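You operate a simulated robot arm through the tools that you are given. There is no shell and no other tool.

You run a simulated robot arm. Do the job below in one go: nothing can be reset, and whatever is moved stays where it is left.

JOB
Set the desk calendar to the date on the date card.
Fine: leave the card where it is.

Only the result counts: the job must be done as asked and must still hold three seconds after the hand-in. Knocking over, shifting, dropping, spilling or breaking anything else fails it.

ROBOT AND FRAMES
A 7-joint arm with a two-finger parallel gripper, fixed in place. Base frame: the origin is at the foot of the arm, x ahead of it, y to its left, z up; the work surface is at about z = 760. Readings come in mm, rad, newtons and seconds.
Its first joint turns from -2.601 to 2.601 rad. Payload 3.43 kg.
The tool frame sits at the grasp point between the pads (the TCP): z along the fingers, y along the line on which they close. The tips reach 30 mm beyond it. The gripper opens to 94 mm. The fingers are 28 mm wide and 10 mm thick; the gripper's body (50 by 96 mm) begins 55 mm behind the TCP.
Orientation is told as [roll, pitch, yaw] about the base's x, y, z axes, in that order, counted from this pose: with the fingers straight down and closing along the base's y, the tool's x points along the base's -x, its y along +y and its z along -z.

CONTROLS
- The arm moves only by the tool play_rows. Its argument "increments" is a list of rows, each an object (a shift or turn left out is 0, a gripper value left out holds the last) with "slide": the shift along the tool's x, y, z in mm, a list of three; "rot": the turn, a rotation vector about the tool's x, y, z in rad, a list of three. In form: [{"slide": [dx, dy, dz], "rot": [rx, ry, rz]}, ...]. A call has 1 to 20 rows; each row is the pose to reach, as a shift and turn from the pose commanded when the call began, along the tool's axes at that moment. "gripper" is the closure, from 0 (fully open) to 1 (shut), set as the call begins (left out, the last holds). Each row takes 0.2 s and may step no farther than 50 mm and 0.15 rad from the row before; otherwise, or with a gripper value out of range, the whole call is refused. Where a pose cannot be reached the arm comes as near as it can. A force on the tool above 40 N (or 10 N above the force at the start of the call, whichever is more), or a blocked arm, ends the call early, and 0.2 s more pass. The fingers move at their own pace (about 45 mm/s each) and stop on an object; they squeeze with about 24 N. The grip force told is the motor's: it shows also when the fingers shut on nothing. Time passes only in rows, and 0.2 s behind the last, so rows that repeat a pose let the fingers close. It gives the time, the measured TCP pose, the force on the tool (base axes), the opening and the grip force at its end, in the units of the frame above (readings bear some noise), with the torque about the TCP (base axes, N m) and any sound that the robot's microphone picked up, and new pictures: "show" is both (left out), scene, wrist or none.
- Cameras (640 x 400 px; columns grow to the right, rows downward): "scene" is fixed at [220.3, -649.2, 1554.5]; the picture's right is [-0.84, -0.54, 0.00], its down [-0.45, 0.70, -0.56] and it looks along [0.30, -0.47, -0.83] (base axes); focal length 327 px, centre (320, 200). "wrist" rides on the gripper at [76, 14, -102] in the tool frame; the picture's right is [-0.18, 0.98, 0.00], its down [-0.75, -0.14, -0.64] and it looks along [-0.63, -0.12, 0.77] (tool axes); focal length 243 px, centre (320, 200). There is no depth. A picture from a camera that has moved, and an enlarged one, comes with that camera's place and axes in the base frame and with its lens.
- zoom(camera, box): a new picture of the part [left, top, right, bottom] of that camera's present view, enlarged. It takes no simulated time.
- sign_off(): hands the job in; it is judged then, once.

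Nothing tells you positions but the pictures and the camera data. Unless the task says otherwise, let go and move clear before handing in.

The tools are called after "Emit:" by a JSON object that holds its "op" and its "data". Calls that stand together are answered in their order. play_rows: Moves the arm, as the interface text tells. Its arguments: {"type":"object","properties":{"increments":{"type":"array","items":{"type":"object","properties":{"slide":{"type":"array","items":{"type":"number"}},"rot":{"type":"array","items":{"type":"number"}}}}},"gripper":{"type":"number"},"show":{"type":"string","enum":["both","scene","wrist","none"]}},"required":["increments"]} The other tools are called the same way: zoom (camera, box) takes an enlarged picture of a part of a camera's view; sign_off () hands the job in.

At the start:

```text
clock: 0.0
tool_pos: [423.4, -892.1, 1175.9]
tool_rot: [-0.001, -0.001, -0.001]
force: [-0.4, -0.5, 0.2]
moment: [0.01, -0.03, 0.04]
gripper_width: 93.9
grasp_force: 0.1
```

scene: 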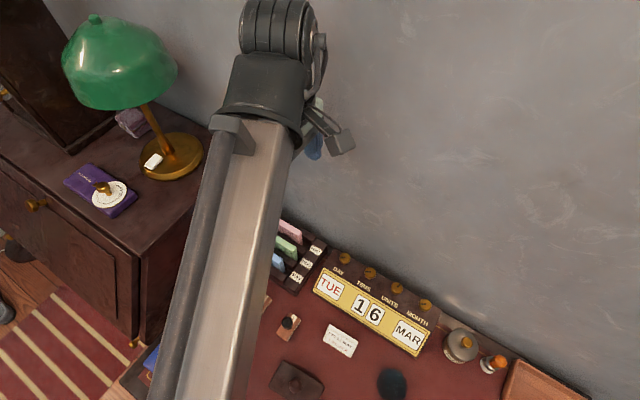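
wrist: 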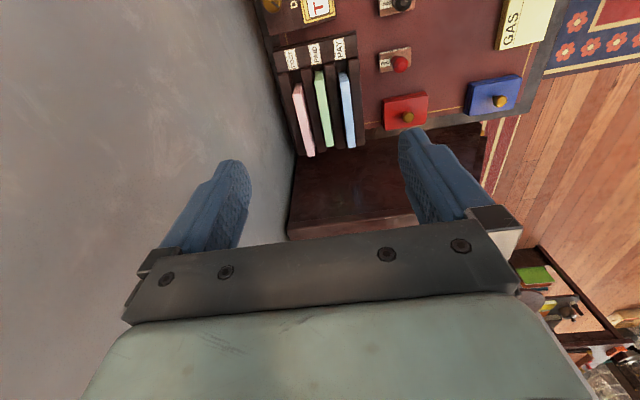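

I see a desk calendar with DAY, TENS, UNITS and MONTH windows showing TUE 16 MAR, with small knobs above, and a white card in front of it. I'll zoom in to read both before moving.

Emit:
{"op": "zoom", "data": {"camera": "scene", "box": [300, 240, 460, 360]}}

Emit:
{"op": "zoom", "data": {"camera": "scene", "box": [315, 315, 365, 365]}}

Emit:
{"op": "zoom", "data": {"camera": "wrist", "box": [240, 0, 560, 200]}}

```text
3.33 times, centred on (380, 300) of scene
camera zoom: at [220.3, -649.2, 1554.5], right [-0.84, -0.54, 0.0], down [-0.45, 0.7, -0.56], along [0.3, -0.47, -0.83], focal length 1089 px, centre (120, -133)
```

zoom: 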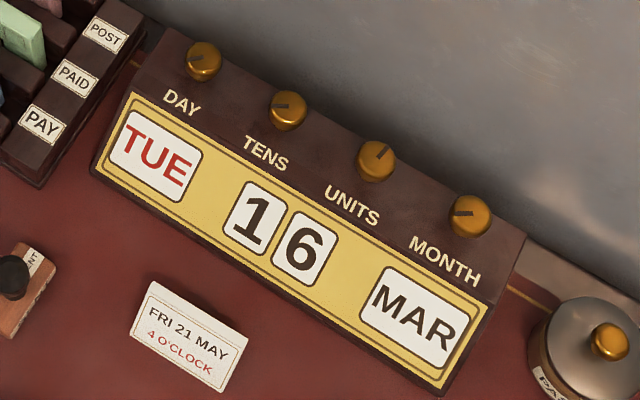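

```text
8.00 times, centred on (340, 340) of scene
camera zoom: at [220.3, -649.2, 1554.5], right [-0.84, -0.54, 0.0], down [-0.45, 0.7, -0.56], along [0.3, -0.47, -0.83], focal length 2613 px, centre (160, -920)
```

zoom: 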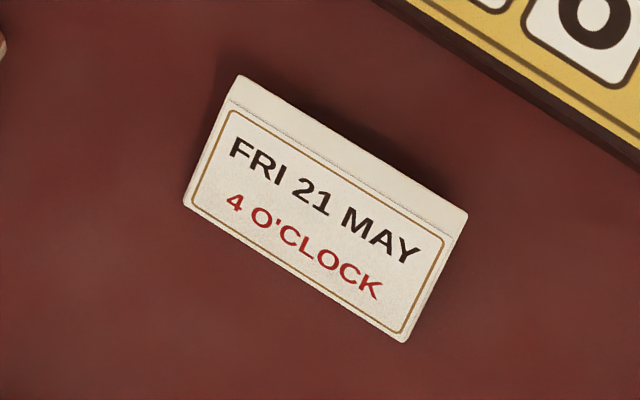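

```text
2.00 times, centred on (400, 100) of wrist
camera zoom: at [347.8, -877.9, 1277.3], right [0.18, 0.98, 0.0], down [0.75, -0.14, 0.64], along [0.63, -0.12, -0.77], focal length 485 px, centre (160, 400)
```

zoom: 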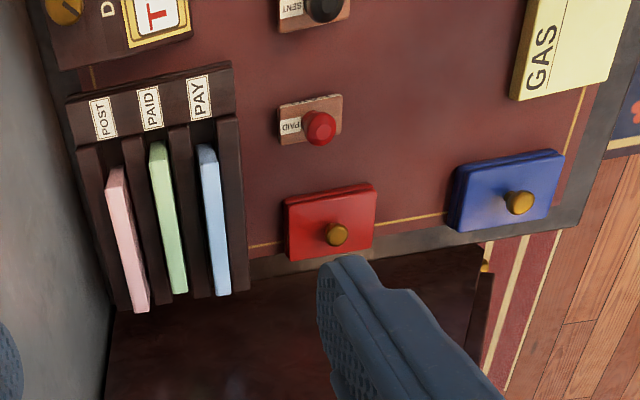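

The card reads FRI 21 MAY and the calendar reads TUE 16 MAR, so all four knobs need turning. By my estimate they lie along y ≈ -938, from x ≈ 337 (DAY) to x ≈ 142 (MONTH). I'll slide the arm along -x, still high, so the wrist camera can see the calendar.

Emit:
{"op": "play_rows", "data": {"increments": [{"slide": [45, 0, 0]}, {"slide": [90, 0, 0]}, {"slide": [135, 0, 0]}, {"slide": [180, 0, 0]}, {"slide": [225, 0, 0]}, {"slide": [260, 0, 0]}, {"slide": [260, 0, 0]}], "show": "both"}}

```text
clock: 1.6
tool_pos: [162.6, -891.0, 1174.6]
tool_rot: [0.0, 0.001, 0.0]
force: [0.6, 0.6, 0.0]
moment: [-0.01, -0.04, 0.04]
gripper_width: 94.2
grasp_force: 0.2
camera wrist: at [87.1, -877.4, 1275.9], right [0.18, 0.98, 0.0], down [0.75, -0.14, 0.64], along [0.63, -0.12, -0.77], focal length 243 px, centre (320, 200)
```

scene: 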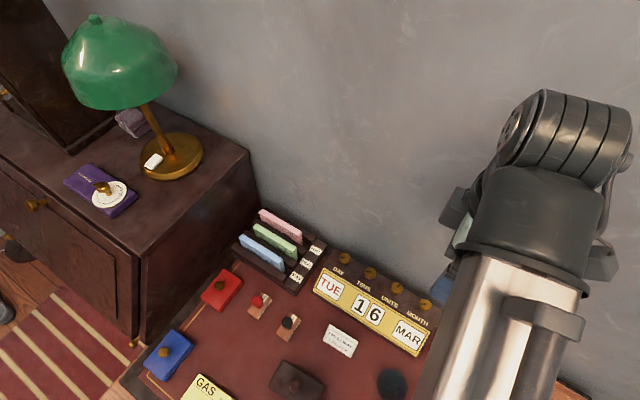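
wrist: 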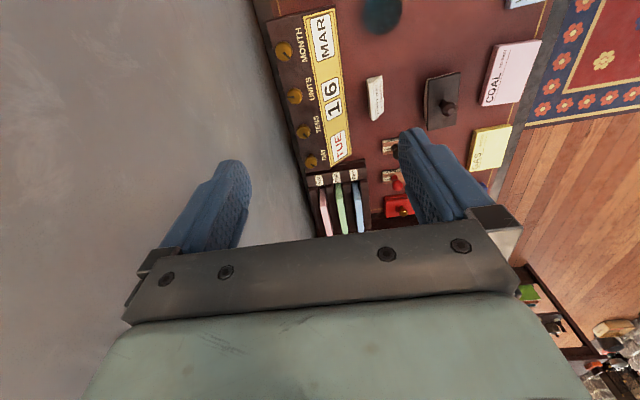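

Emit:
{"op": "zoom", "data": {"camera": "wrist", "box": [240, 0, 400, 180]}}

Emit:
{"op": "zoom", "data": {"camera": "scene", "box": [300, 240, 450, 340]}}

Emit:
{"op": "zoom", "data": {"camera": "wrist", "box": [260, 30, 340, 80]}}

```text
2.22 times, centred on (320, 90) of wrist
camera zoom: at [87.1, -877.4, 1275.9], right [0.18, 0.98, 0.0], down [0.75, -0.14, 0.64], along [0.63, -0.12, -0.77], focal length 539 px, centre (320, 444)
```

zoom: 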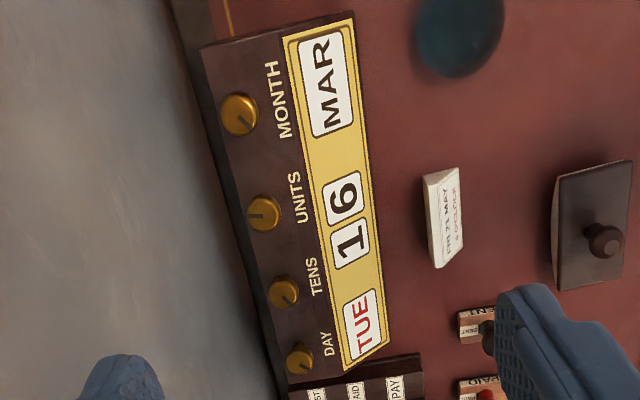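

```text
4.00 times, centred on (375, 290) of scene
camera zoom: at [220.3, -649.2, 1554.5], right [-0.84, -0.54, 0.0], down [-0.45, 0.7, -0.56], along [0.3, -0.47, -0.83], focal length 1306 px, centre (100, -160)
```

zoom: 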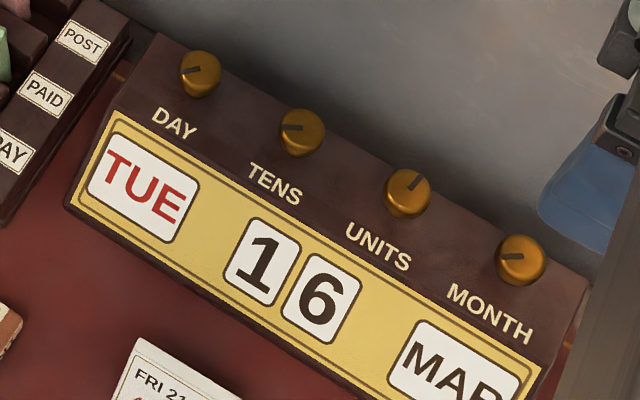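

```text
8.00 times, centred on (300, 55) of wrist
camera zoom: at [87.1, -877.4, 1275.9], right [0.18, 0.98, 0.0], down [0.75, -0.14, 0.64], along [0.63, -0.12, -0.77], focal length 1941 px, centre (480, 1360)
```

zoom: 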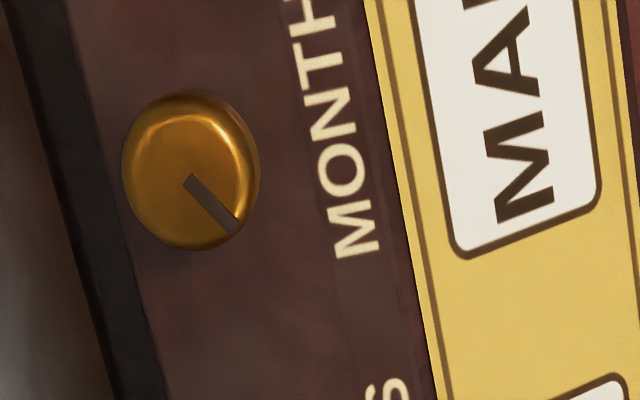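

The knobs look like vertical-axis dials with tops at about z = 849, y ≈ -943, and x ≈ 338, 272, 206 and 140, about 50 mm in front of the wall. I'll turn the tool 90° so the fingers close along x and the camera faces the wall from the front.

Emit:
{"op": "play_rows", "data": {"increments": [{"rot": [0, 0, 0.143]}, {"rot": [0, 0, 0.286]}, {"rot": [0, 0, 0.429]}, {"rot": [0, 0, 0.572]}, {"rot": [0, 0, 0.715]}, {"rot": [0, 0, 0.858]}, {"rot": [0, 0, 1.0]}, {"rot": [0, 0, 1.143]}, {"rot": [0, 0, 1.286]}, {"rot": [0, 0, 1.429]}, {"rot": [0, 0, 1.571]}, {"rot": [0, 0, 1.571]}], "gripper": 0.45}}

```text
clock: 4.2
tool_pos: [164.6, -893.5, 1174.3]
tool_rot: [0.002, 0.0, -1.572]
force: [-0.4, -0.3, -0.5]
moment: [-0.04, 0.01, 0.0]
gripper_width: 51.7
grasp_force: 0.1
camera wrist: at [178.4, -816.0, 1277.2], right [0.98, -0.19, 0.0], down [-0.14, -0.75, 0.64], along [-0.12, -0.63, -0.77], focal length 243 px, centre (320, 200)
```

scene: 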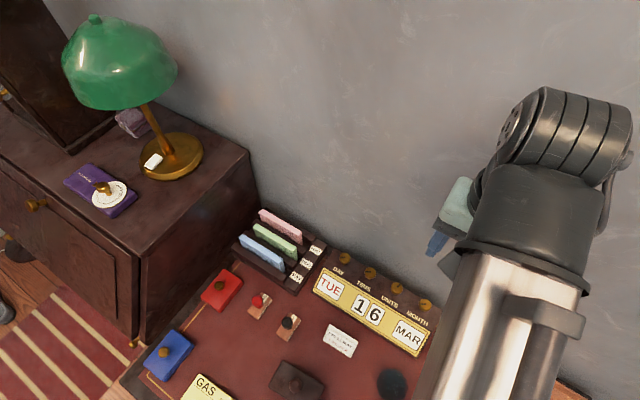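
wrist: 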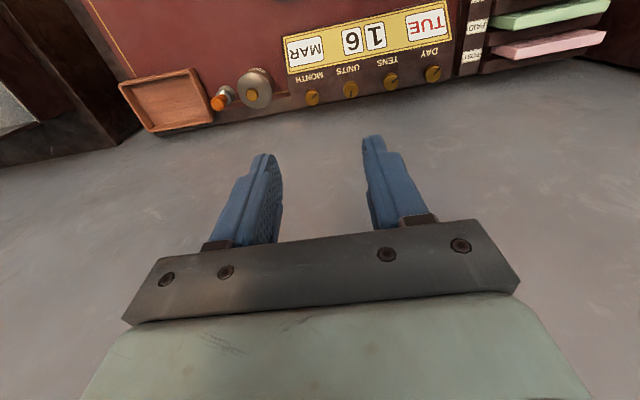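

The fingers now close along x, and the wrist view shows the calendar upside down. I'll zoom in to refine the knob positions and pointer angles.

Emit:
{"op": "zoom", "data": {"camera": "wrist", "box": [280, 20, 460, 132]}}

Emit:
{"op": "zoom", "data": {"camera": "wrist", "box": [290, 60, 370, 110]}}

Emit:
{"op": "zoom", "data": {"camera": "wrist", "box": [370, 50, 450, 100]}}

```text
3.56 times, centred on (370, 76) of wrist
camera zoom: at [178.4, -816.0, 1277.2], right [0.98, -0.19, 0.0], down [-0.14, -0.75, 0.64], along [-0.12, -0.63, -0.77], focal length 863 px, centre (142, 641)
```

zoom: 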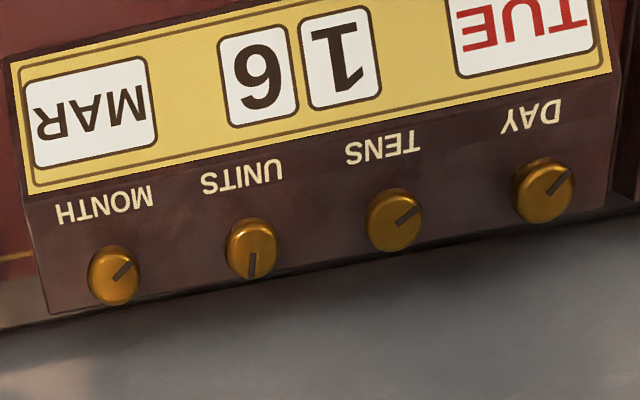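

```text
8.00 times, centred on (330, 85) of wrist
camera zoom: at [178.4, -816.0, 1277.2], right [0.98, -0.19, 0.0], down [-0.14, -0.75, 0.64], along [-0.12, -0.63, -0.77], focal length 1941 px, centre (240, 1120)
```

zoom: 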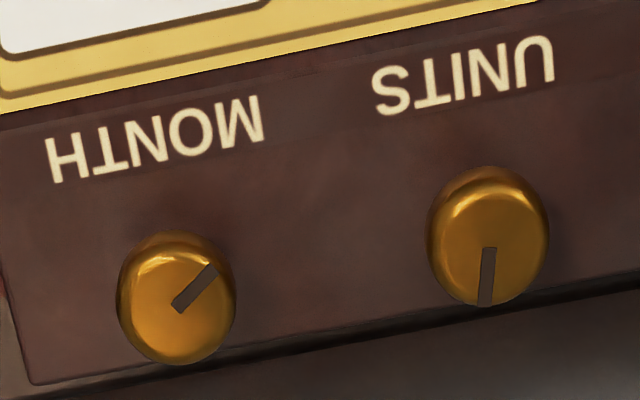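

```text
8.00 times, centred on (410, 75) of wrist
camera zoom: at [178.4, -816.0, 1277.2], right [0.98, -0.19, 0.0], down [-0.14, -0.75, 0.64], along [-0.12, -0.63, -0.77], focal length 1941 px, centre (-400, 1200)
```

zoom: 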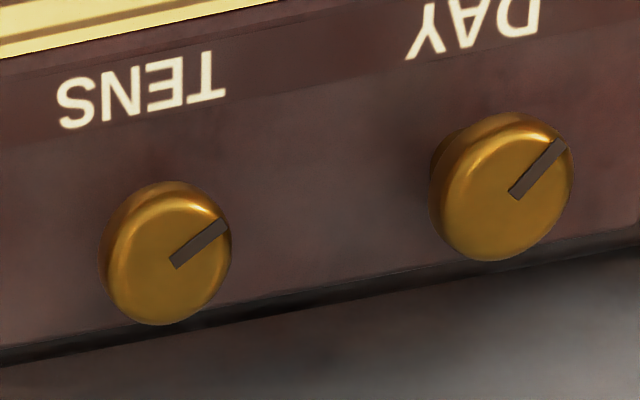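

The refined knob centres are x ≈ 140.5, 206, 272.3 and 339 at y ≈ -944. I'll start with MONTH, moving to hover about 90 mm above it with a 10° tilt that leans the wrist away from the wall.

Emit:
{"op": "play_rows", "data": {"increments": [{"slide": [-7, -4, 35], "rot": [0, -0.03, 0]}, {"slide": [-14, -8, 70], "rot": [0, -0.06, 0]}, {"slide": [-21, -12, 105], "rot": [0, -0.09, 0]}, {"slide": [-28, -16, 140], "rot": [0, -0.12, 0]}, {"slide": [-36, -20, 175], "rot": [0, -0.15, 0]}, {"slide": [-43, -23, 205], "rot": [0, -0.175, 0]}, {"slide": [-47.4, -23, 225], "rot": [0, -0.175, 0]}, {"slide": [-47.4, -23, 225], "rot": [0, -0.175, 0]}]}}

```text
clock: 6.0
tool_pos: [140.3, -940.8, 949.1]
tool_rot: [0.002, -0.176, -1.57]
force: [0.8, 0.2, -0.3]
moment: [-0.01, 0.0, -0.01]
gripper_width: 51.5
grasp_force: 0.0
camera wrist: at [155.1, -847.9, 1036.5], right [0.98, -0.18, 0.03], down [-0.14, -0.63, 0.76], along [-0.12, -0.76, -0.64], focal length 243 px, centre (320, 200)
```

scene: 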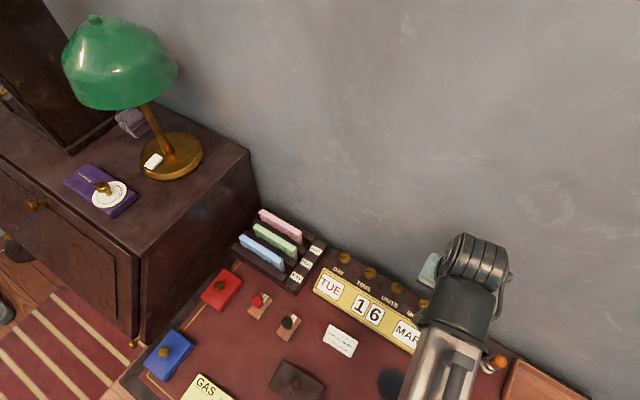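
wrist: 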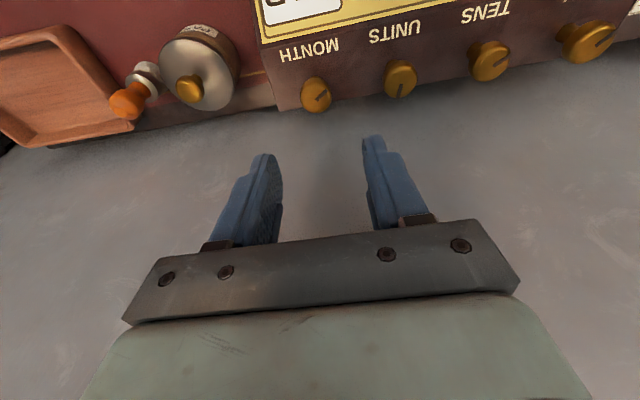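

I'm hovering above the MONTH knob with the tilt in place. I'll zoom in on the wrist view to check alignment before lowering.

Emit:
{"op": "zoom", "data": {"camera": "wrist", "box": [240, 40, 440, 165]}}

Emit:
{"op": "zoom", "data": {"camera": "scene", "box": [380, 220, 540, 320]}}

```text
3.20 times, centred on (340, 102) of wrist
camera zoom: at [155.1, -847.9, 1036.5], right [0.98, -0.18, 0.03], down [-0.14, -0.63, 0.76], along [-0.12, -0.76, -0.64], focal length 776 px, centre (256, 512)
```

zoom: 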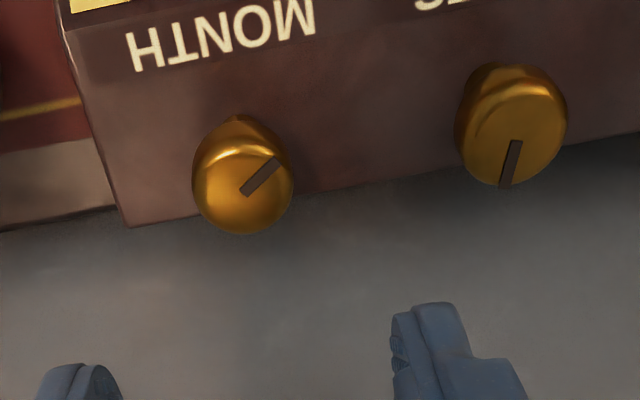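

```text
4.00 times, centred on (460, 270) of scene
camera zoom: at [220.3, -649.2, 1554.5], right [-0.84, -0.54, 0.0], down [-0.45, 0.7, -0.56], along [0.3, -0.47, -0.83], focal length 1306 px, centre (-240, -80)
```

zoom: 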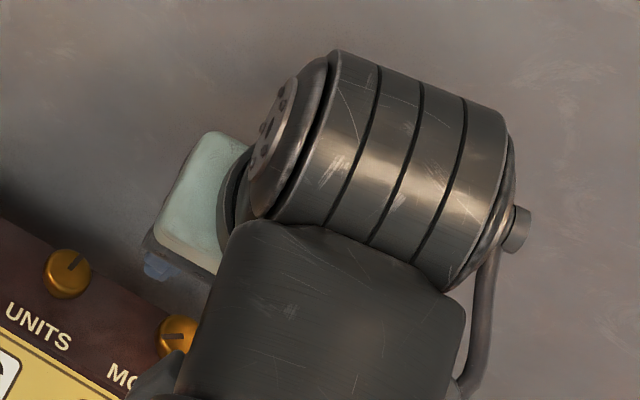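

The knob sits at about (140, -944.5) and the tool is centred over it in x. I'll lower straight down until the tips are about level with the knob top.

Emit:
{"op": "play_rows", "data": {"increments": [{"slide": [4.3, 0, 24.6]}, {"slide": [8.7, 0, 49.2]}, {"slide": [12.2, 0, 68.9]}, {"slide": [12.2, 0, 68.9]}]}}

```text
clock: 7.0
tool_pos: [142.0, -939.7, 880.8]
tool_rot: [0.002, -0.174, -1.57]
force: [-0.5, -0.1, 0.2]
moment: [0.0, 0.0, 0.01]
gripper_width: 51.8
grasp_force: 0.0
camera wrist: at [155.3, -846.6, 966.7], right [0.98, -0.18, 0.03], down [-0.14, -0.63, 0.76], along [-0.12, -0.75, -0.65], focal length 243 px, centre (320, 200)
```

scene: 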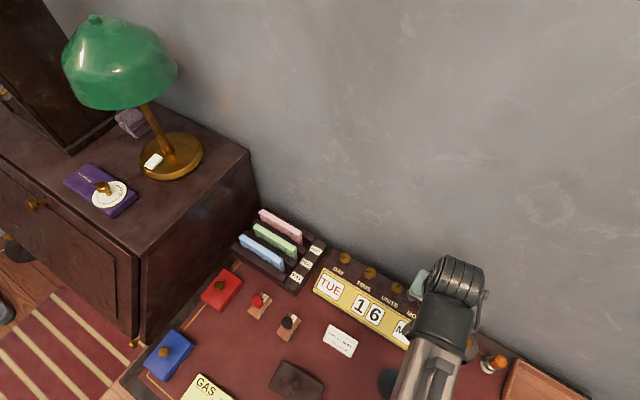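
wrist: 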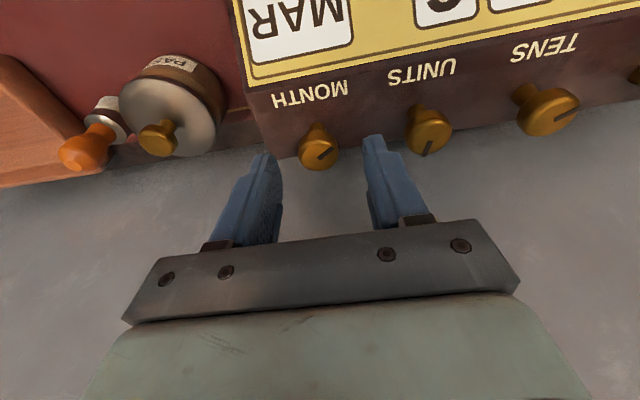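

Emit:
{"op": "zoom", "data": {"camera": "wrist", "box": [230, 80, 430, 205]}}

```text
3.20 times, centred on (330, 142) of wrist
camera zoom: at [155.3, -846.6, 966.7], right [0.98, -0.18, 0.03], down [-0.14, -0.63, 0.76], along [-0.12, -0.75, -0.65], focal length 776 px, centre (288, 384)
```

zoom: 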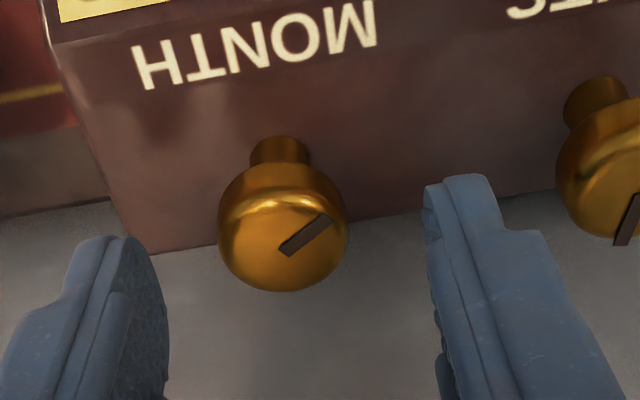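

The knob is a disc of about 26 mm across, roughly z 838–849, on a thin stem. I'll lower another 13 mm so the pads straddle the disc, then check before closing.

Emit:
{"op": "play_rows", "data": {"increments": [{"slide": [1.1, 0, 6.4]}, {"slide": [2.2, 0, 12.8]}, {"slide": [2.2, 0, 12.8]}], "show": "wrist"}}

Emit:
{"op": "zoom", "data": {"camera": "wrist", "box": [230, 80, 430, 205]}}

```text
clock: 7.8
tool_pos: [141.4, -940.7, 868.3]
tool_rot: [0.0, -0.176, -1.57]
force: [0.0, 0.2, 0.1]
moment: [-0.03, 0.02, 0.04]
gripper_width: 51.8
grasp_force: 0.1
camera wrist: at [155.1, -847.3, 954.4], right [0.98, -0.18, 0.03], down [-0.14, -0.63, 0.76], along [-0.12, -0.76, -0.64], focal length 243 px, centre (320, 200)
```

wrist: 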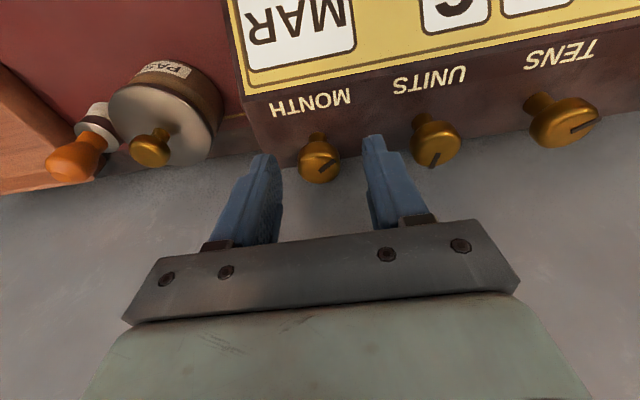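

```text
3.20 times, centred on (330, 142) of wrist
camera zoom: at [155.1, -847.3, 954.4], right [0.98, -0.18, 0.03], down [-0.14, -0.63, 0.76], along [-0.12, -0.76, -0.64], focal length 776 px, centre (288, 384)
```

zoom: 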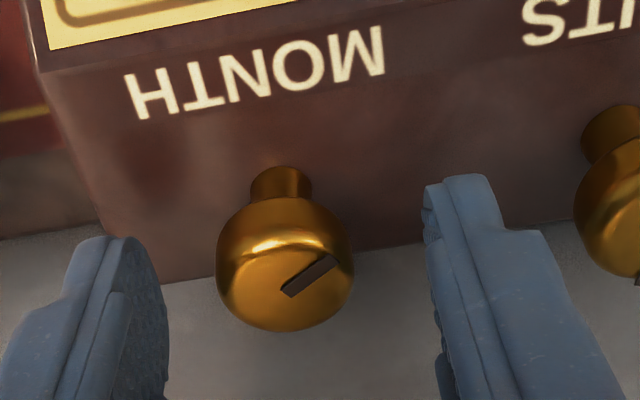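

The pads straddle the disc and look centred. I'll close on the knob.

Emit:
{"op": "play_rows", "data": {"increments": [{"slide": [0, 0, 0]}, {"slide": [0, 0, 0]}, {"slide": [0, 0, 0]}, {"slide": [0, 0, 0]}], "gripper": 1.0, "show": "wrist"}}

Emit:
{"op": "zoom", "data": {"camera": "wrist", "box": [230, 80, 430, 205]}}

```text
clock: 8.8
tool_pos: [139.5, -941.2, 867.3]
tool_rot: [-0.001, -0.173, -1.57]
force: [-4.4, 0.9, -1.4]
moment: [-0.03, 0.15, -0.05]
gripper_width: 25.4
grasp_force: 45.0
camera wrist: at [154.6, -847.3, 954.4], right [0.98, -0.18, 0.03], down [-0.14, -0.63, 0.76], along [-0.12, -0.75, -0.65], focal length 243 px, centre (320, 200)
```

wrist: 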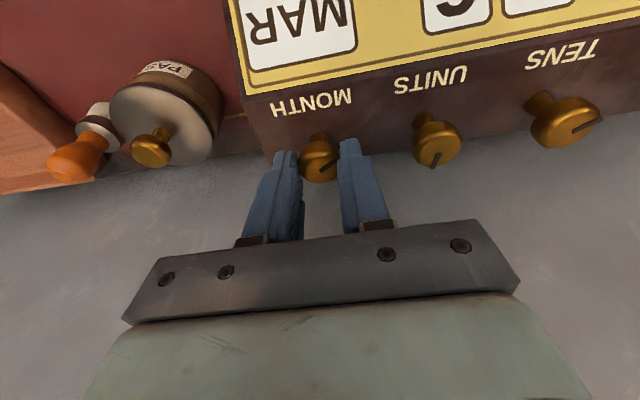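

```text
3.20 times, centred on (330, 142) of wrist
camera zoom: at [154.6, -847.3, 954.4], right [0.98, -0.18, 0.03], down [-0.14, -0.63, 0.76], along [-0.12, -0.75, -0.65], focal length 776 px, centre (288, 384)
```

zoom: 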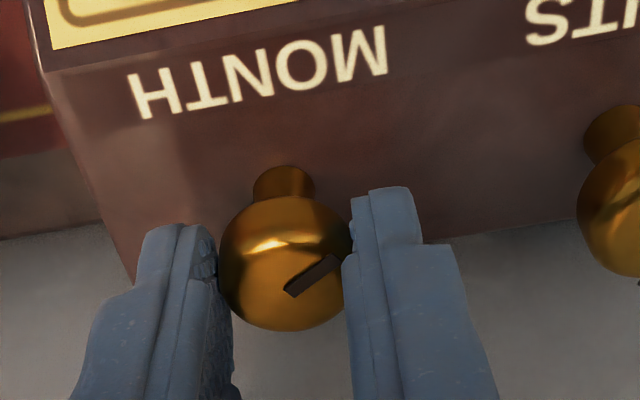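

The grip is firm at a 25.4 mm opening, with a slight x offset that I'll correct by about 0.8 mm. Next I'll turn about 0.5 rad clockwise around the knob's vertical axis and watch the MONTH window.

Emit:
{"op": "play_rows", "data": {"increments": [{"slide": [-0.02, -0.36, 0], "rot": [0.0174, 0, 0.0985]}, {"slide": [-0.09, 0.07, 0.02], "rot": [0.0348, 0, 0.197]}, {"slide": [-0.19, 0.5, 0.03], "rot": [0.0522, 0, 0.2955]}, {"slide": [-0.34, 0.91, 0.06], "rot": [0.0696, 0, 0.394]}, {"slide": [-0.53, 1.31, 0.09], "rot": [0.087, 0, 0.4925]}, {"slide": [-0.53, 1.31, 0.09], "rot": [0.087, 0, 0.4925]}], "show": "both"}}

Emit:
{"op": "zoom", "data": {"camera": "wrist", "box": [200, 0, 520, 200]}}

```text
clock: 10.2
tool_pos: [142.3, -939.9, 868.3]
tool_rot: [0.0, -0.177, -2.07]
force: [-4.2, -4.2, -1.5]
moment: [0.03, 0.0, 0.0]
gripper_width: 25.5
grasp_force: 45.4
camera wrist: at [199.1, -866.0, 954.4], right [0.77, -0.63, 0.03], down [-0.43, -0.48, 0.76], along [-0.47, -0.61, -0.64], focal length 243 px, centre (320, 200)
```

scene: 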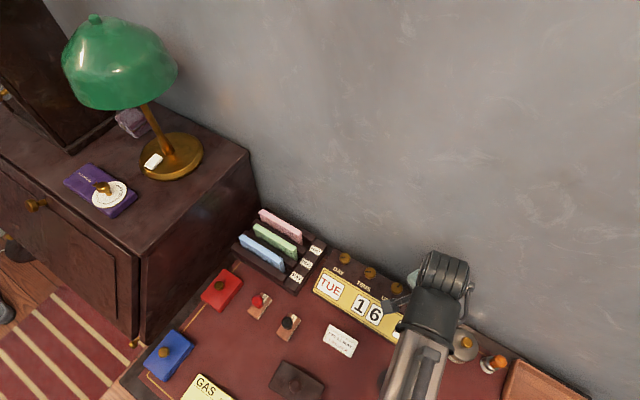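
wrist: 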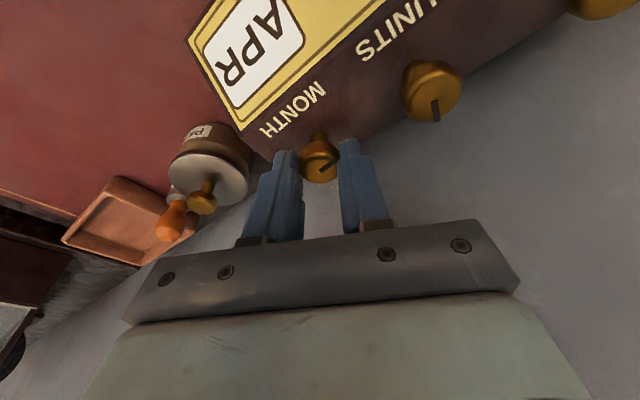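

```text
2.00 times, centred on (360, 100) of wrist
camera zoom: at [199.1, -866.0, 954.4], right [0.77, -0.63, 0.03], down [-0.43, -0.48, 0.76], along [-0.47, -0.61, -0.64], focal length 485 px, centre (240, 400)
```

zoom: 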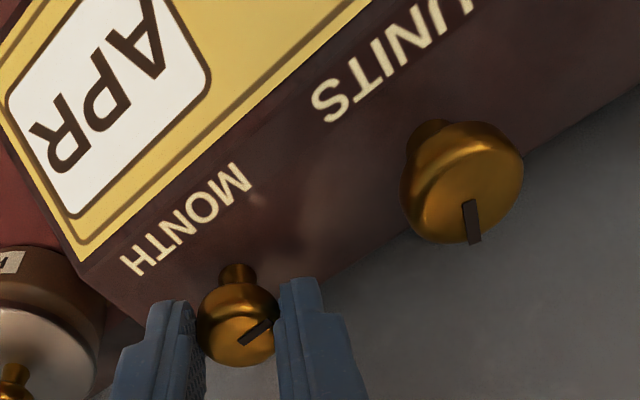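

Turning clockwise moved MAR to APR, so clockwise advances the month. I'll release, swing the open fingers back counter-clockwise around the knob, and check that the setting holds.

Emit:
{"op": "play_rows", "data": {"increments": [{"slide": [0, 0, 0]}, {"slide": [0, 0, 0]}, {"slide": [0, 0, 0]}, {"slide": [0, 0, 0]}], "gripper": 0.45, "show": "wrist"}}

Emit:
{"op": "zoom", "data": {"camera": "wrist", "box": [200, 0, 520, 200]}}

```text
clock: 11.2
tool_pos: [141.4, -940.7, 868.1]
tool_rot: [0.0, -0.176, -2.072]
force: [-0.2, -0.1, 0.1]
moment: [0.01, 0.0, 0.0]
gripper_width: 51.6
grasp_force: 0.1
camera wrist: at [199.3, -865.6, 954.5], right [0.78, -0.63, 0.03], down [-0.43, -0.49, 0.76], along [-0.47, -0.61, -0.65], focal length 243 px, centre (320, 200)
```

wrist: 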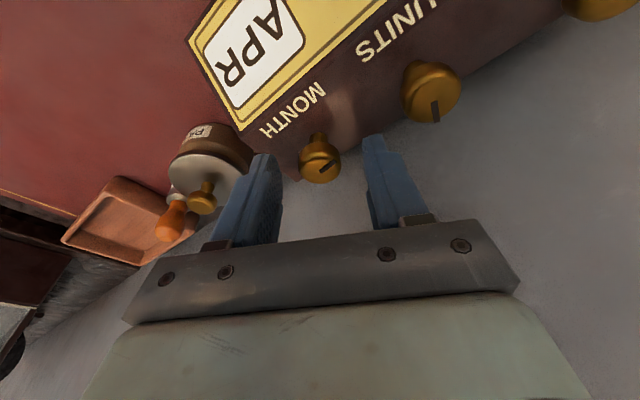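

```text
2.00 times, centred on (360, 100) of wrist
camera zoom: at [199.3, -865.6, 954.5], right [0.78, -0.63, 0.03], down [-0.43, -0.49, 0.76], along [-0.47, -0.61, -0.65], focal length 485 px, centre (240, 400)
```

zoom: 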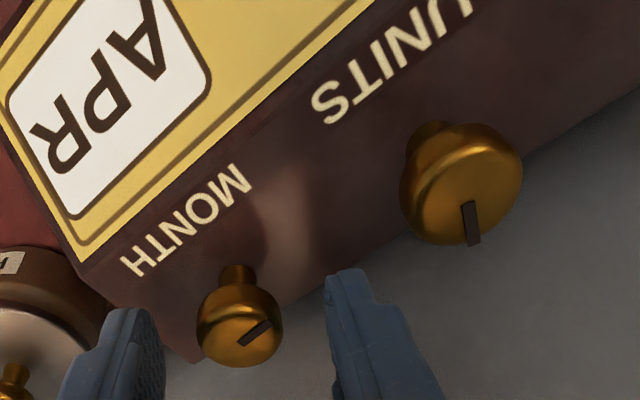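

The window stays at APR after release. I'll swing the open fingers back counter-clockwise around the knob for the second stroke.

Emit:
{"op": "play_rows", "data": {"increments": [{"slide": [-0.04, -0.57, 0], "rot": [-0.0226, 0, -0.128]}, {"slide": [-0.15, -1.13, 0.03], "rot": [-0.0452, 0, -0.256]}, {"slide": [-0.33, -1.67, 0.06], "rot": [-0.0679, 0, -0.384]}, {"slide": [-0.57, -2.19, 0.1], "rot": [-0.0905, 0, -0.512]}, {"slide": [-0.88, -2.66, 0.16], "rot": [-0.1131, 0, -0.64]}, {"slide": [-1.22, -3.06, 0.22], "rot": [-0.134, 0, -0.758]}, {"slide": [-1.22, -3.06, 0.22], "rot": [-0.134, 0, -0.758]}], "show": "wrist"}}

Emit:
{"op": "zoom", "data": {"camera": "wrist", "box": [200, 0, 520, 200]}}

```text
clock: 12.8
tool_pos: [139.1, -940.4, 867.3]
tool_rot: [-0.001, -0.173, -1.301]
force: [-0.6, 0.3, -0.7]
moment: [-0.01, 0.01, 0.02]
gripper_width: 51.8
grasp_force: 0.0
camera wrist: at [127.6, -846.3, 954.6], right [1.0, 0.09, 0.03], down [0.03, -0.65, 0.76], along [0.09, -0.76, -0.65], focal length 243 px, centre (320, 200)
```

wrist: 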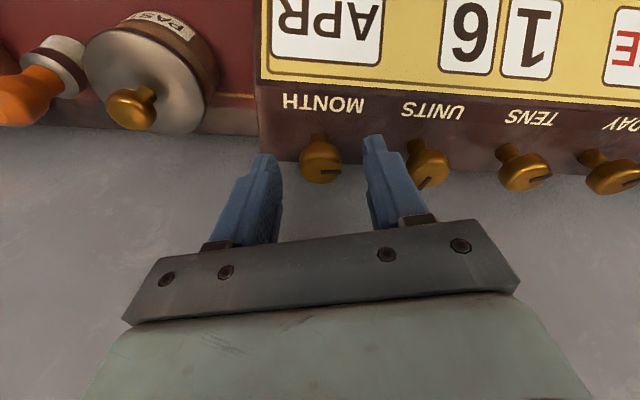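

```text
2.00 times, centred on (360, 100) of wrist
camera zoom: at [127.6, -846.3, 954.6], right [1.0, 0.09, 0.03], down [0.03, -0.65, 0.76], along [0.09, -0.76, -0.65], focal length 485 px, centre (240, 400)
```

zoom: 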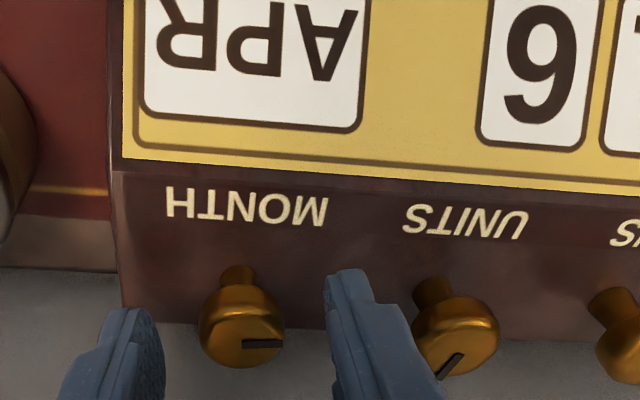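

The window holds APR, and the pointer now reads about +x. The pointers fit a scheme where position 0 faces the front and clockwise advances. I'll grip again and turn the last 30° or so to MAY.

Emit:
{"op": "play_rows", "data": {"increments": [{"slide": [0, 0, 0]}, {"slide": [0, 0, 0]}, {"slide": [0, 0, 0]}, {"slide": [0, 0, 0]}, {"slide": [-0.03, 0.48, 0], "rot": [0.0191, 0, 0.1084]}, {"slide": [-0.1, 0.96, 0.02], "rot": [0.0383, 0, 0.2167]}, {"slide": [-0.23, 1.43, 0.04], "rot": [0.0574, 0, 0.325]}, {"slide": [-0.41, 1.87, 0.07], "rot": [0.0766, 0, 0.4334]}, {"slide": [-0.64, 2.3, 0.11], "rot": [0.0957, 0, 0.5418]}, {"slide": [-0.64, 2.3, 0.11], "rot": [0.0957, 0, 0.5418]}], "gripper": 1.0, "show": "wrist"}}

Emit:
{"op": "zoom", "data": {"camera": "wrist", "box": [200, 0, 520, 200]}}

```text
clock: 15.0
tool_pos: [141.8, -939.6, 868.0]
tool_rot: [0.0, -0.175, -1.853]
force: [0.4, 0.8, -0.2]
moment: [-0.17, 0.16, 0.0]
gripper_width: 25.5
grasp_force: 44.8
camera wrist: at [181.0, -854.3, 954.6], right [0.89, -0.45, 0.03], down [-0.31, -0.57, 0.76], along [-0.32, -0.69, -0.65], focal length 243 px, centre (320, 200)
```

wrist: 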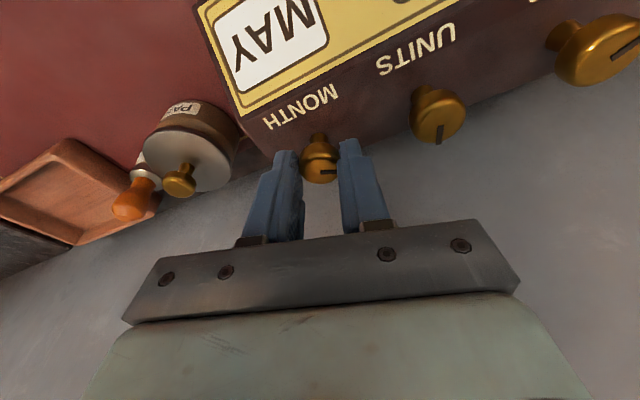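

```text
2.00 times, centred on (360, 100) of wrist
camera zoom: at [181.0, -854.3, 954.6], right [0.89, -0.45, 0.03], down [-0.31, -0.57, 0.76], along [-0.32, -0.69, -0.65], focal length 485 px, centre (240, 400)
```

zoom: 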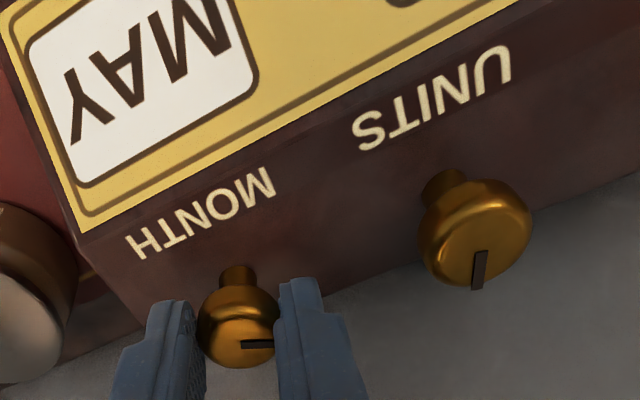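

The window now shows MAY. I'll release, rise 25 mm and move over the UNITS knob, pre-turned clockwise so I can stroke counter-clockwise from 6 down to 1.

Emit:
{"op": "play_rows", "data": {"increments": [{"slide": [0, 0, 0]}, {"slide": [0, 0, 0]}, {"slide": [0, 0, 0]}, {"slide": [-4.35, 0, -24.6]}, {"slide": [1.7, 21.8, -25.7], "rot": [0.02, 0, 0.113]}, {"slide": [7.7, 43.5, -26.7], "rot": [0.04, 0, 0.227]}, {"slide": [13.7, 65.3, -27.8], "rot": [0.06, 0, 0.34]}, {"slide": [13.7, 65.3, -27.8], "rot": [0.06, 0, 0.34]}], "gripper": 0.45, "show": "both"}}

Emit:
{"op": "zoom", "data": {"camera": "wrist", "box": [200, 0, 520, 200]}}

Emit:
{"op": "zoom", "data": {"camera": "scene", "box": [300, 240, 460, 340]}}

```text
clock: 16.8
tool_pos: [209.7, -939.1, 893.0]
tool_rot: [-0.001, -0.174, -2.2]
force: [0.0, 0.2, -1.0]
moment: [-0.01, 0.01, -0.03]
gripper_width: 51.7
grasp_force: 0.1
camera wrist: at [275.7, -872.7, 979.8], right [0.69, -0.72, 0.03], down [-0.48, -0.43, 0.76], along [-0.54, -0.54, -0.65], focal length 243 px, centre (320, 200)
```

scene: 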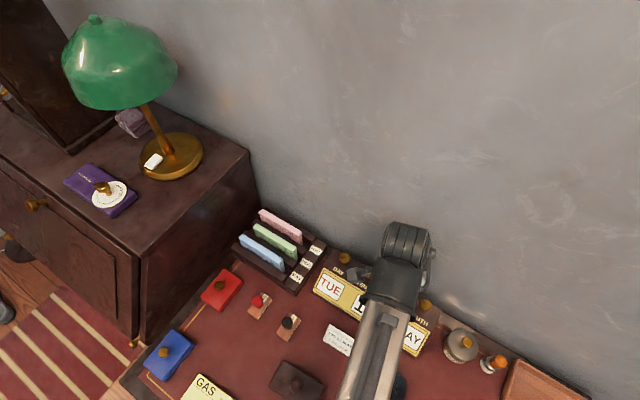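
wrist: 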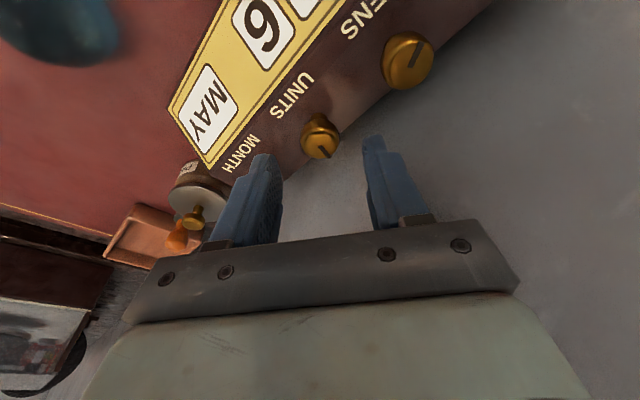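

```text
2.00 times, centred on (360, 100) of wrist
camera zoom: at [275.7, -872.7, 979.8], right [0.69, -0.72, 0.03], down [-0.48, -0.43, 0.76], along [-0.54, -0.54, -0.65], focal length 485 px, centre (240, 400)
```

zoom: 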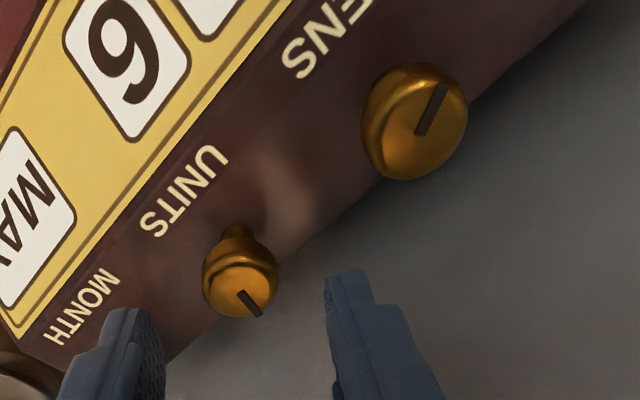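

```text
4.00 times, centred on (380, 290) of scene
camera zoom: at [220.3, -649.2, 1554.5], right [-0.84, -0.54, 0.0], down [-0.45, 0.7, -0.56], along [0.3, -0.47, -0.83], focal length 1306 px, centre (80, -160)
```

zoom: 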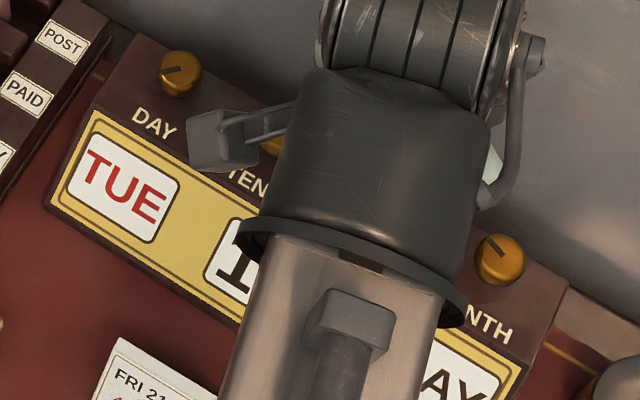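

MONTH reads MAY and the tool is centred over UNITS at about (205.5, -944.5). I'll lower 25 mm and grip.

Emit:
{"op": "play_rows", "data": {"increments": [{"slide": [2.2, 0, 12.3]}, {"slide": [4.35, 0, 24.6]}, {"slide": [4.35, 0, 24.6]}], "show": "wrist"}}

Emit:
{"op": "zoom", "data": {"camera": "wrist", "box": [200, 0, 520, 200]}}

```text
clock: 17.6
tool_pos: [209.1, -940.0, 867.1]
tool_rot: [0.0, -0.174, -2.198]
force: [0.3, -0.3, 0.4]
moment: [0.01, 0.01, -0.01]
gripper_width: 51.8
grasp_force: 0.1
camera wrist: at [275.1, -873.3, 954.9], right [0.69, -0.72, 0.03], down [-0.48, -0.43, 0.76], along [-0.54, -0.54, -0.65], focal length 243 px, centre (320, 200)
```

wrist: 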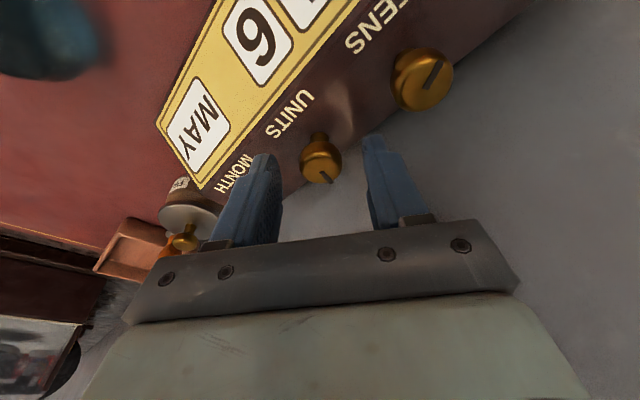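

```text
2.00 times, centred on (360, 100) of wrist
camera zoom: at [275.1, -873.3, 954.9], right [0.69, -0.72, 0.03], down [-0.48, -0.43, 0.76], along [-0.54, -0.54, -0.65], focal length 485 px, centre (240, 400)
```

zoom: 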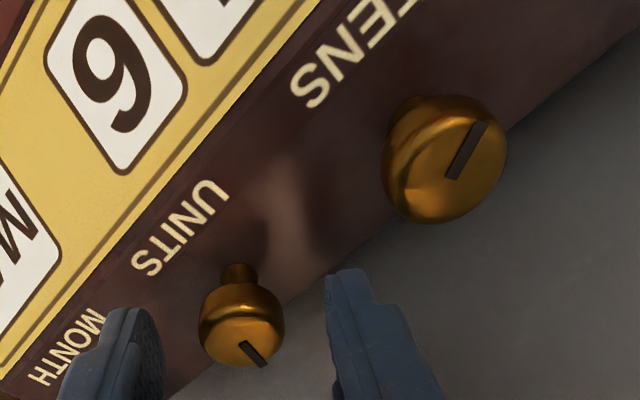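

Centred and straddling the UNITS disc. I'll grip and turn counter-clockwise 72°, which should be two steps, from 6 to 4.

Emit:
{"op": "play_rows", "data": {"increments": [{"slide": [0, 0, 0]}, {"slide": [0, 0, 0]}, {"slide": [0, 0, 0]}, {"slide": [0, 0, 0]}, {"slide": [-0.04, -0.61, 0.01], "rot": [-0.0244, 0, -0.1379]}, {"slide": [-0.17, -1.22, 0.03], "rot": [-0.0487, 0, -0.2758]}, {"slide": [-0.38, -1.79, 0.07], "rot": [-0.0731, 0, -0.4137]}, {"slide": [-0.66, -2.34, 0.12], "rot": [-0.0974, 0, -0.5516]}, {"slide": [-1.02, -2.83, 0.18], "rot": [-0.1218, 0, -0.6895]}, {"slide": [-1.44, -3.28, 0.26], "rot": [-0.1462, 0, -0.8274]}, {"slide": [-1.92, -3.65, 0.34], "rot": [-0.1705, 0, -0.9653]}, {"slide": [-2.44, -3.96, 0.43], "rot": [-0.1949, 0, -1.1032]}, {"slide": [-2.99, -4.18, 0.53], "rot": [-0.2185, 0, -1.2372]}, {"slide": [-2.99, -4.18, 0.53], "rot": [-0.2185, 0, -1.2372]}], "gripper": 1.0, "show": "wrist"}}

Emit:
{"op": "zoom", "data": {"camera": "wrist", "box": [200, 0, 520, 200]}}

```text
clock: 20.6
tool_pos: [203.6, -941.4, 867.2]
tool_rot: [-0.001, -0.177, -0.937]
force: [12.3, -9.8, 10.6]
moment: [-0.9, -0.86, 0.0]
gripper_width: 25.2
grasp_force: 44.8
camera wrist: at [161.2, -857.0, 954.7], right [0.9, 0.44, 0.03], down [0.26, -0.59, 0.76], along [0.35, -0.68, -0.64], focal length 243 px, centre (320, 200)
```

wrist: 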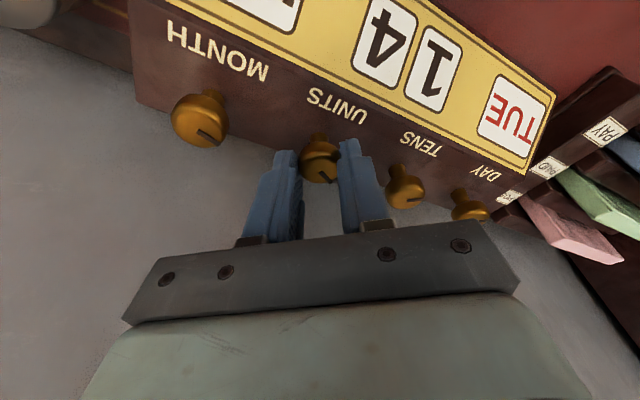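

```text
2.00 times, centred on (360, 100) of wrist
camera zoom: at [161.2, -857.0, 954.7], right [0.9, 0.44, 0.03], down [0.26, -0.59, 0.76], along [0.35, -0.68, -0.64], focal length 485 px, centre (240, 400)
```

zoom: 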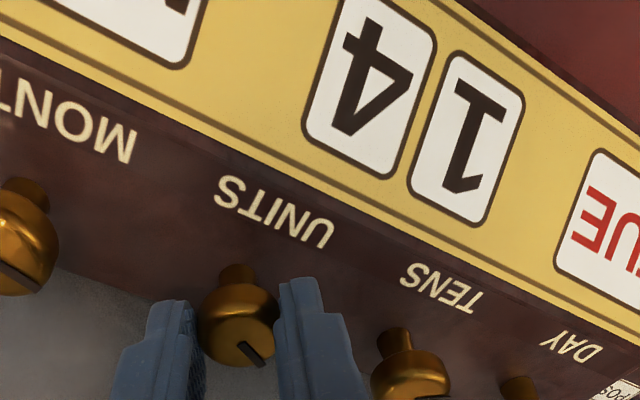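

UNITS now reads 4, though some side load has built up in the grip. I'll release and check centring and that nothing shifted.

Emit:
{"op": "play_rows", "data": {"increments": [{"slide": [0, 0, 0]}, {"slide": [0, 0, 0]}, {"slide": [0, 0, 0]}], "gripper": 0.45, "show": "both"}}

Emit:
{"op": "zoom", "data": {"camera": "wrist", "box": [240, 100, 400, 200]}}

Emit:
{"op": "zoom", "data": {"camera": "scene", "box": [300, 240, 460, 340]}}

```text
clock: 21.4
tool_pos: [203.8, -941.6, 866.4]
tool_rot: [0.0, -0.175, -0.941]
force: [-0.4, 0.5, -0.2]
moment: [0.0, -0.02, -0.01]
gripper_width: 51.7
grasp_force: 0.1
camera wrist: at [160.6, -856.7, 954.4], right [0.9, 0.43, 0.03], down [0.26, -0.59, 0.76], along [0.35, -0.68, -0.65], focal length 243 px, centre (320, 200)
```

scene: 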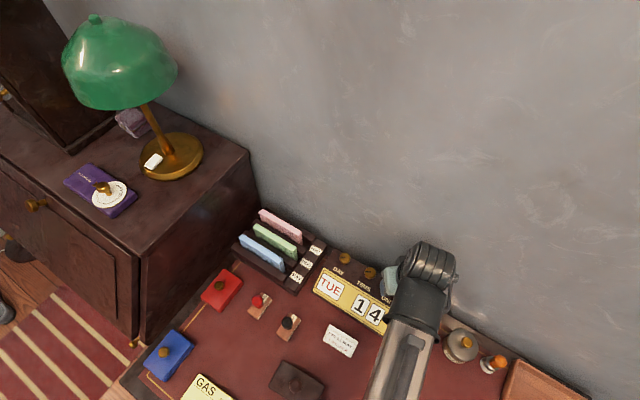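
wrist: 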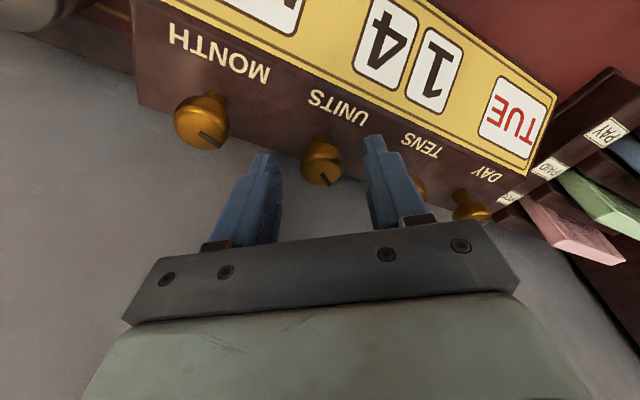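

```text
4.00 times, centred on (320, 150) of wrist
camera zoom: at [160.6, -856.7, 954.4], right [0.9, 0.43, 0.03], down [0.26, -0.59, 0.76], along [0.35, -0.68, -0.65], focal length 970 px, centre (320, 400)
```

zoom: 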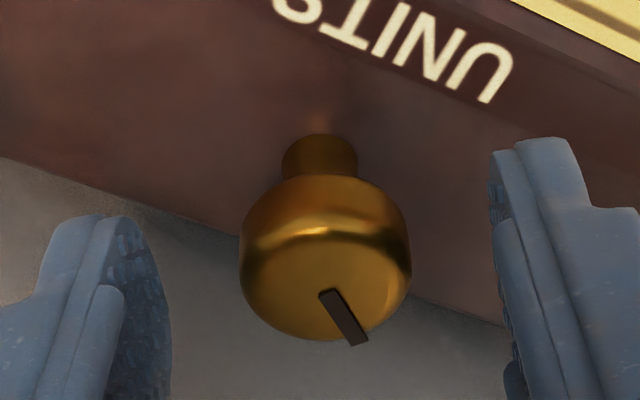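

```text
4.00 times, centred on (380, 290) of scene
camera zoom: at [220.3, -649.2, 1554.5], right [-0.84, -0.54, 0.0], down [-0.45, 0.7, -0.56], along [0.3, -0.47, -0.83], focal length 1306 px, centre (80, -160)
```

zoom: 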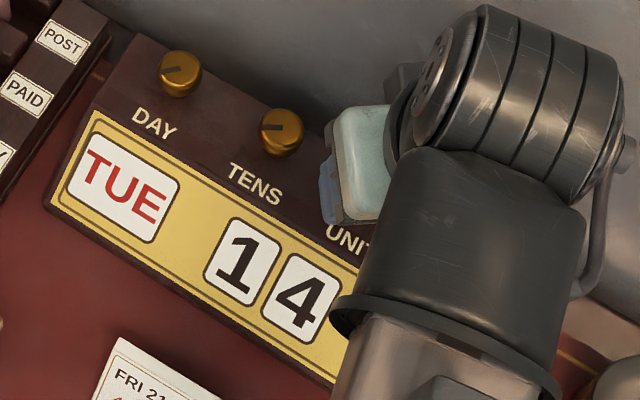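

Nothing has shifted and the window shows 14, meaning units at 4. I'll swing the open fingers back clockwise with a 0.7 mm centring correction for the next stroke.

Emit:
{"op": "play_rows", "data": {"increments": [{"slide": [-0.45, 1.18, 0.08], "rot": [0.0244, 0, 0.1379]}, {"slide": [-0.58, 1.79, 0.1], "rot": [0.0487, 0, 0.2758]}, {"slide": [-0.79, 2.36, 0.14], "rot": [0.0731, 0, 0.4137]}, {"slide": [-1.07, 2.91, 0.19], "rot": [0.0974, 0, 0.5516]}, {"slide": [-1.43, 3.4, 0.25], "rot": [0.1218, 0, 0.6895]}, {"slide": [-1.85, 3.85, 0.33], "rot": [0.1462, 0, 0.8274]}, {"slide": [-2.33, 4.22, 0.41], "rot": [0.1705, 0, 0.9653]}, {"slide": [-2.85, 4.53, 0.5], "rot": [0.1949, 0, 1.1032]}, {"slide": [-3.4, 4.75, 0.6], "rot": [0.2185, 0, 1.2372]}, {"slide": [-3.4, 4.75, 0.6], "rot": [0.2185, 0, 1.2372]}], "show": "wrist"}}

Emit:
{"op": "play_rows", "data": {"increments": [{"slide": [0, 0, 0]}, {"slide": [0, 0, 0]}, {"slide": [0, 0, 0]}, {"slide": [0, 0, 0]}], "gripper": 1.0, "show": "wrist"}}

```text
clock: 23.6
tool_pos: [209.5, -941.2, 867.8]
tool_rot: [-0.001, -0.175, -2.198]
force: [0.1, -0.7, 0.7]
moment: [-0.01, -0.02, 0.01]
gripper_width: 51.7
grasp_force: 0.0
camera wrist: at [276.4, -873.4, 954.6], right [0.69, -0.72, 0.03], down [-0.48, -0.43, 0.76], along [-0.54, -0.54, -0.65], focal length 243 px, centre (320, 200)
```

wrist: 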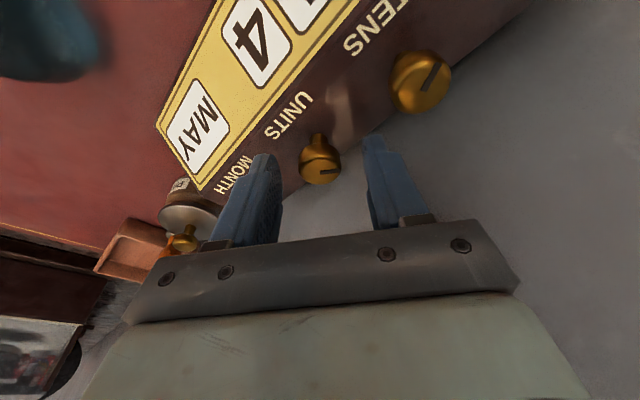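

```text
clock: 24.6
tool_pos: [209.9, -940.3, 867.4]
tool_rot: [0.002, -0.176, -2.197]
force: [-2.5, 2.7, -0.8]
moment: [-0.04, 0.14, -0.04]
gripper_width: 25.3
grasp_force: 45.0
camera wrist: at [275.9, -873.1, 954.6], right [0.69, -0.72, 0.03], down [-0.48, -0.43, 0.76], along [-0.54, -0.54, -0.65], focal length 243 px, centre (320, 200)
```

wrist: 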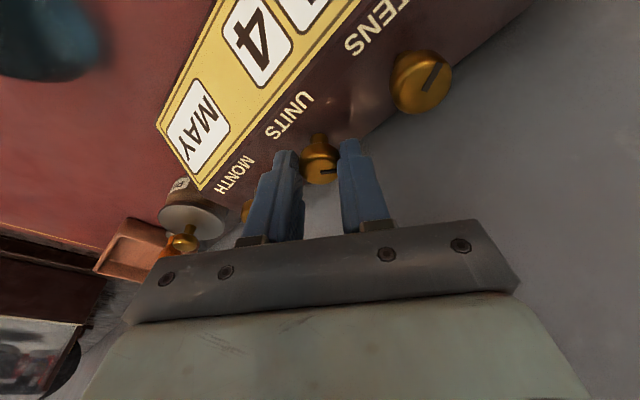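

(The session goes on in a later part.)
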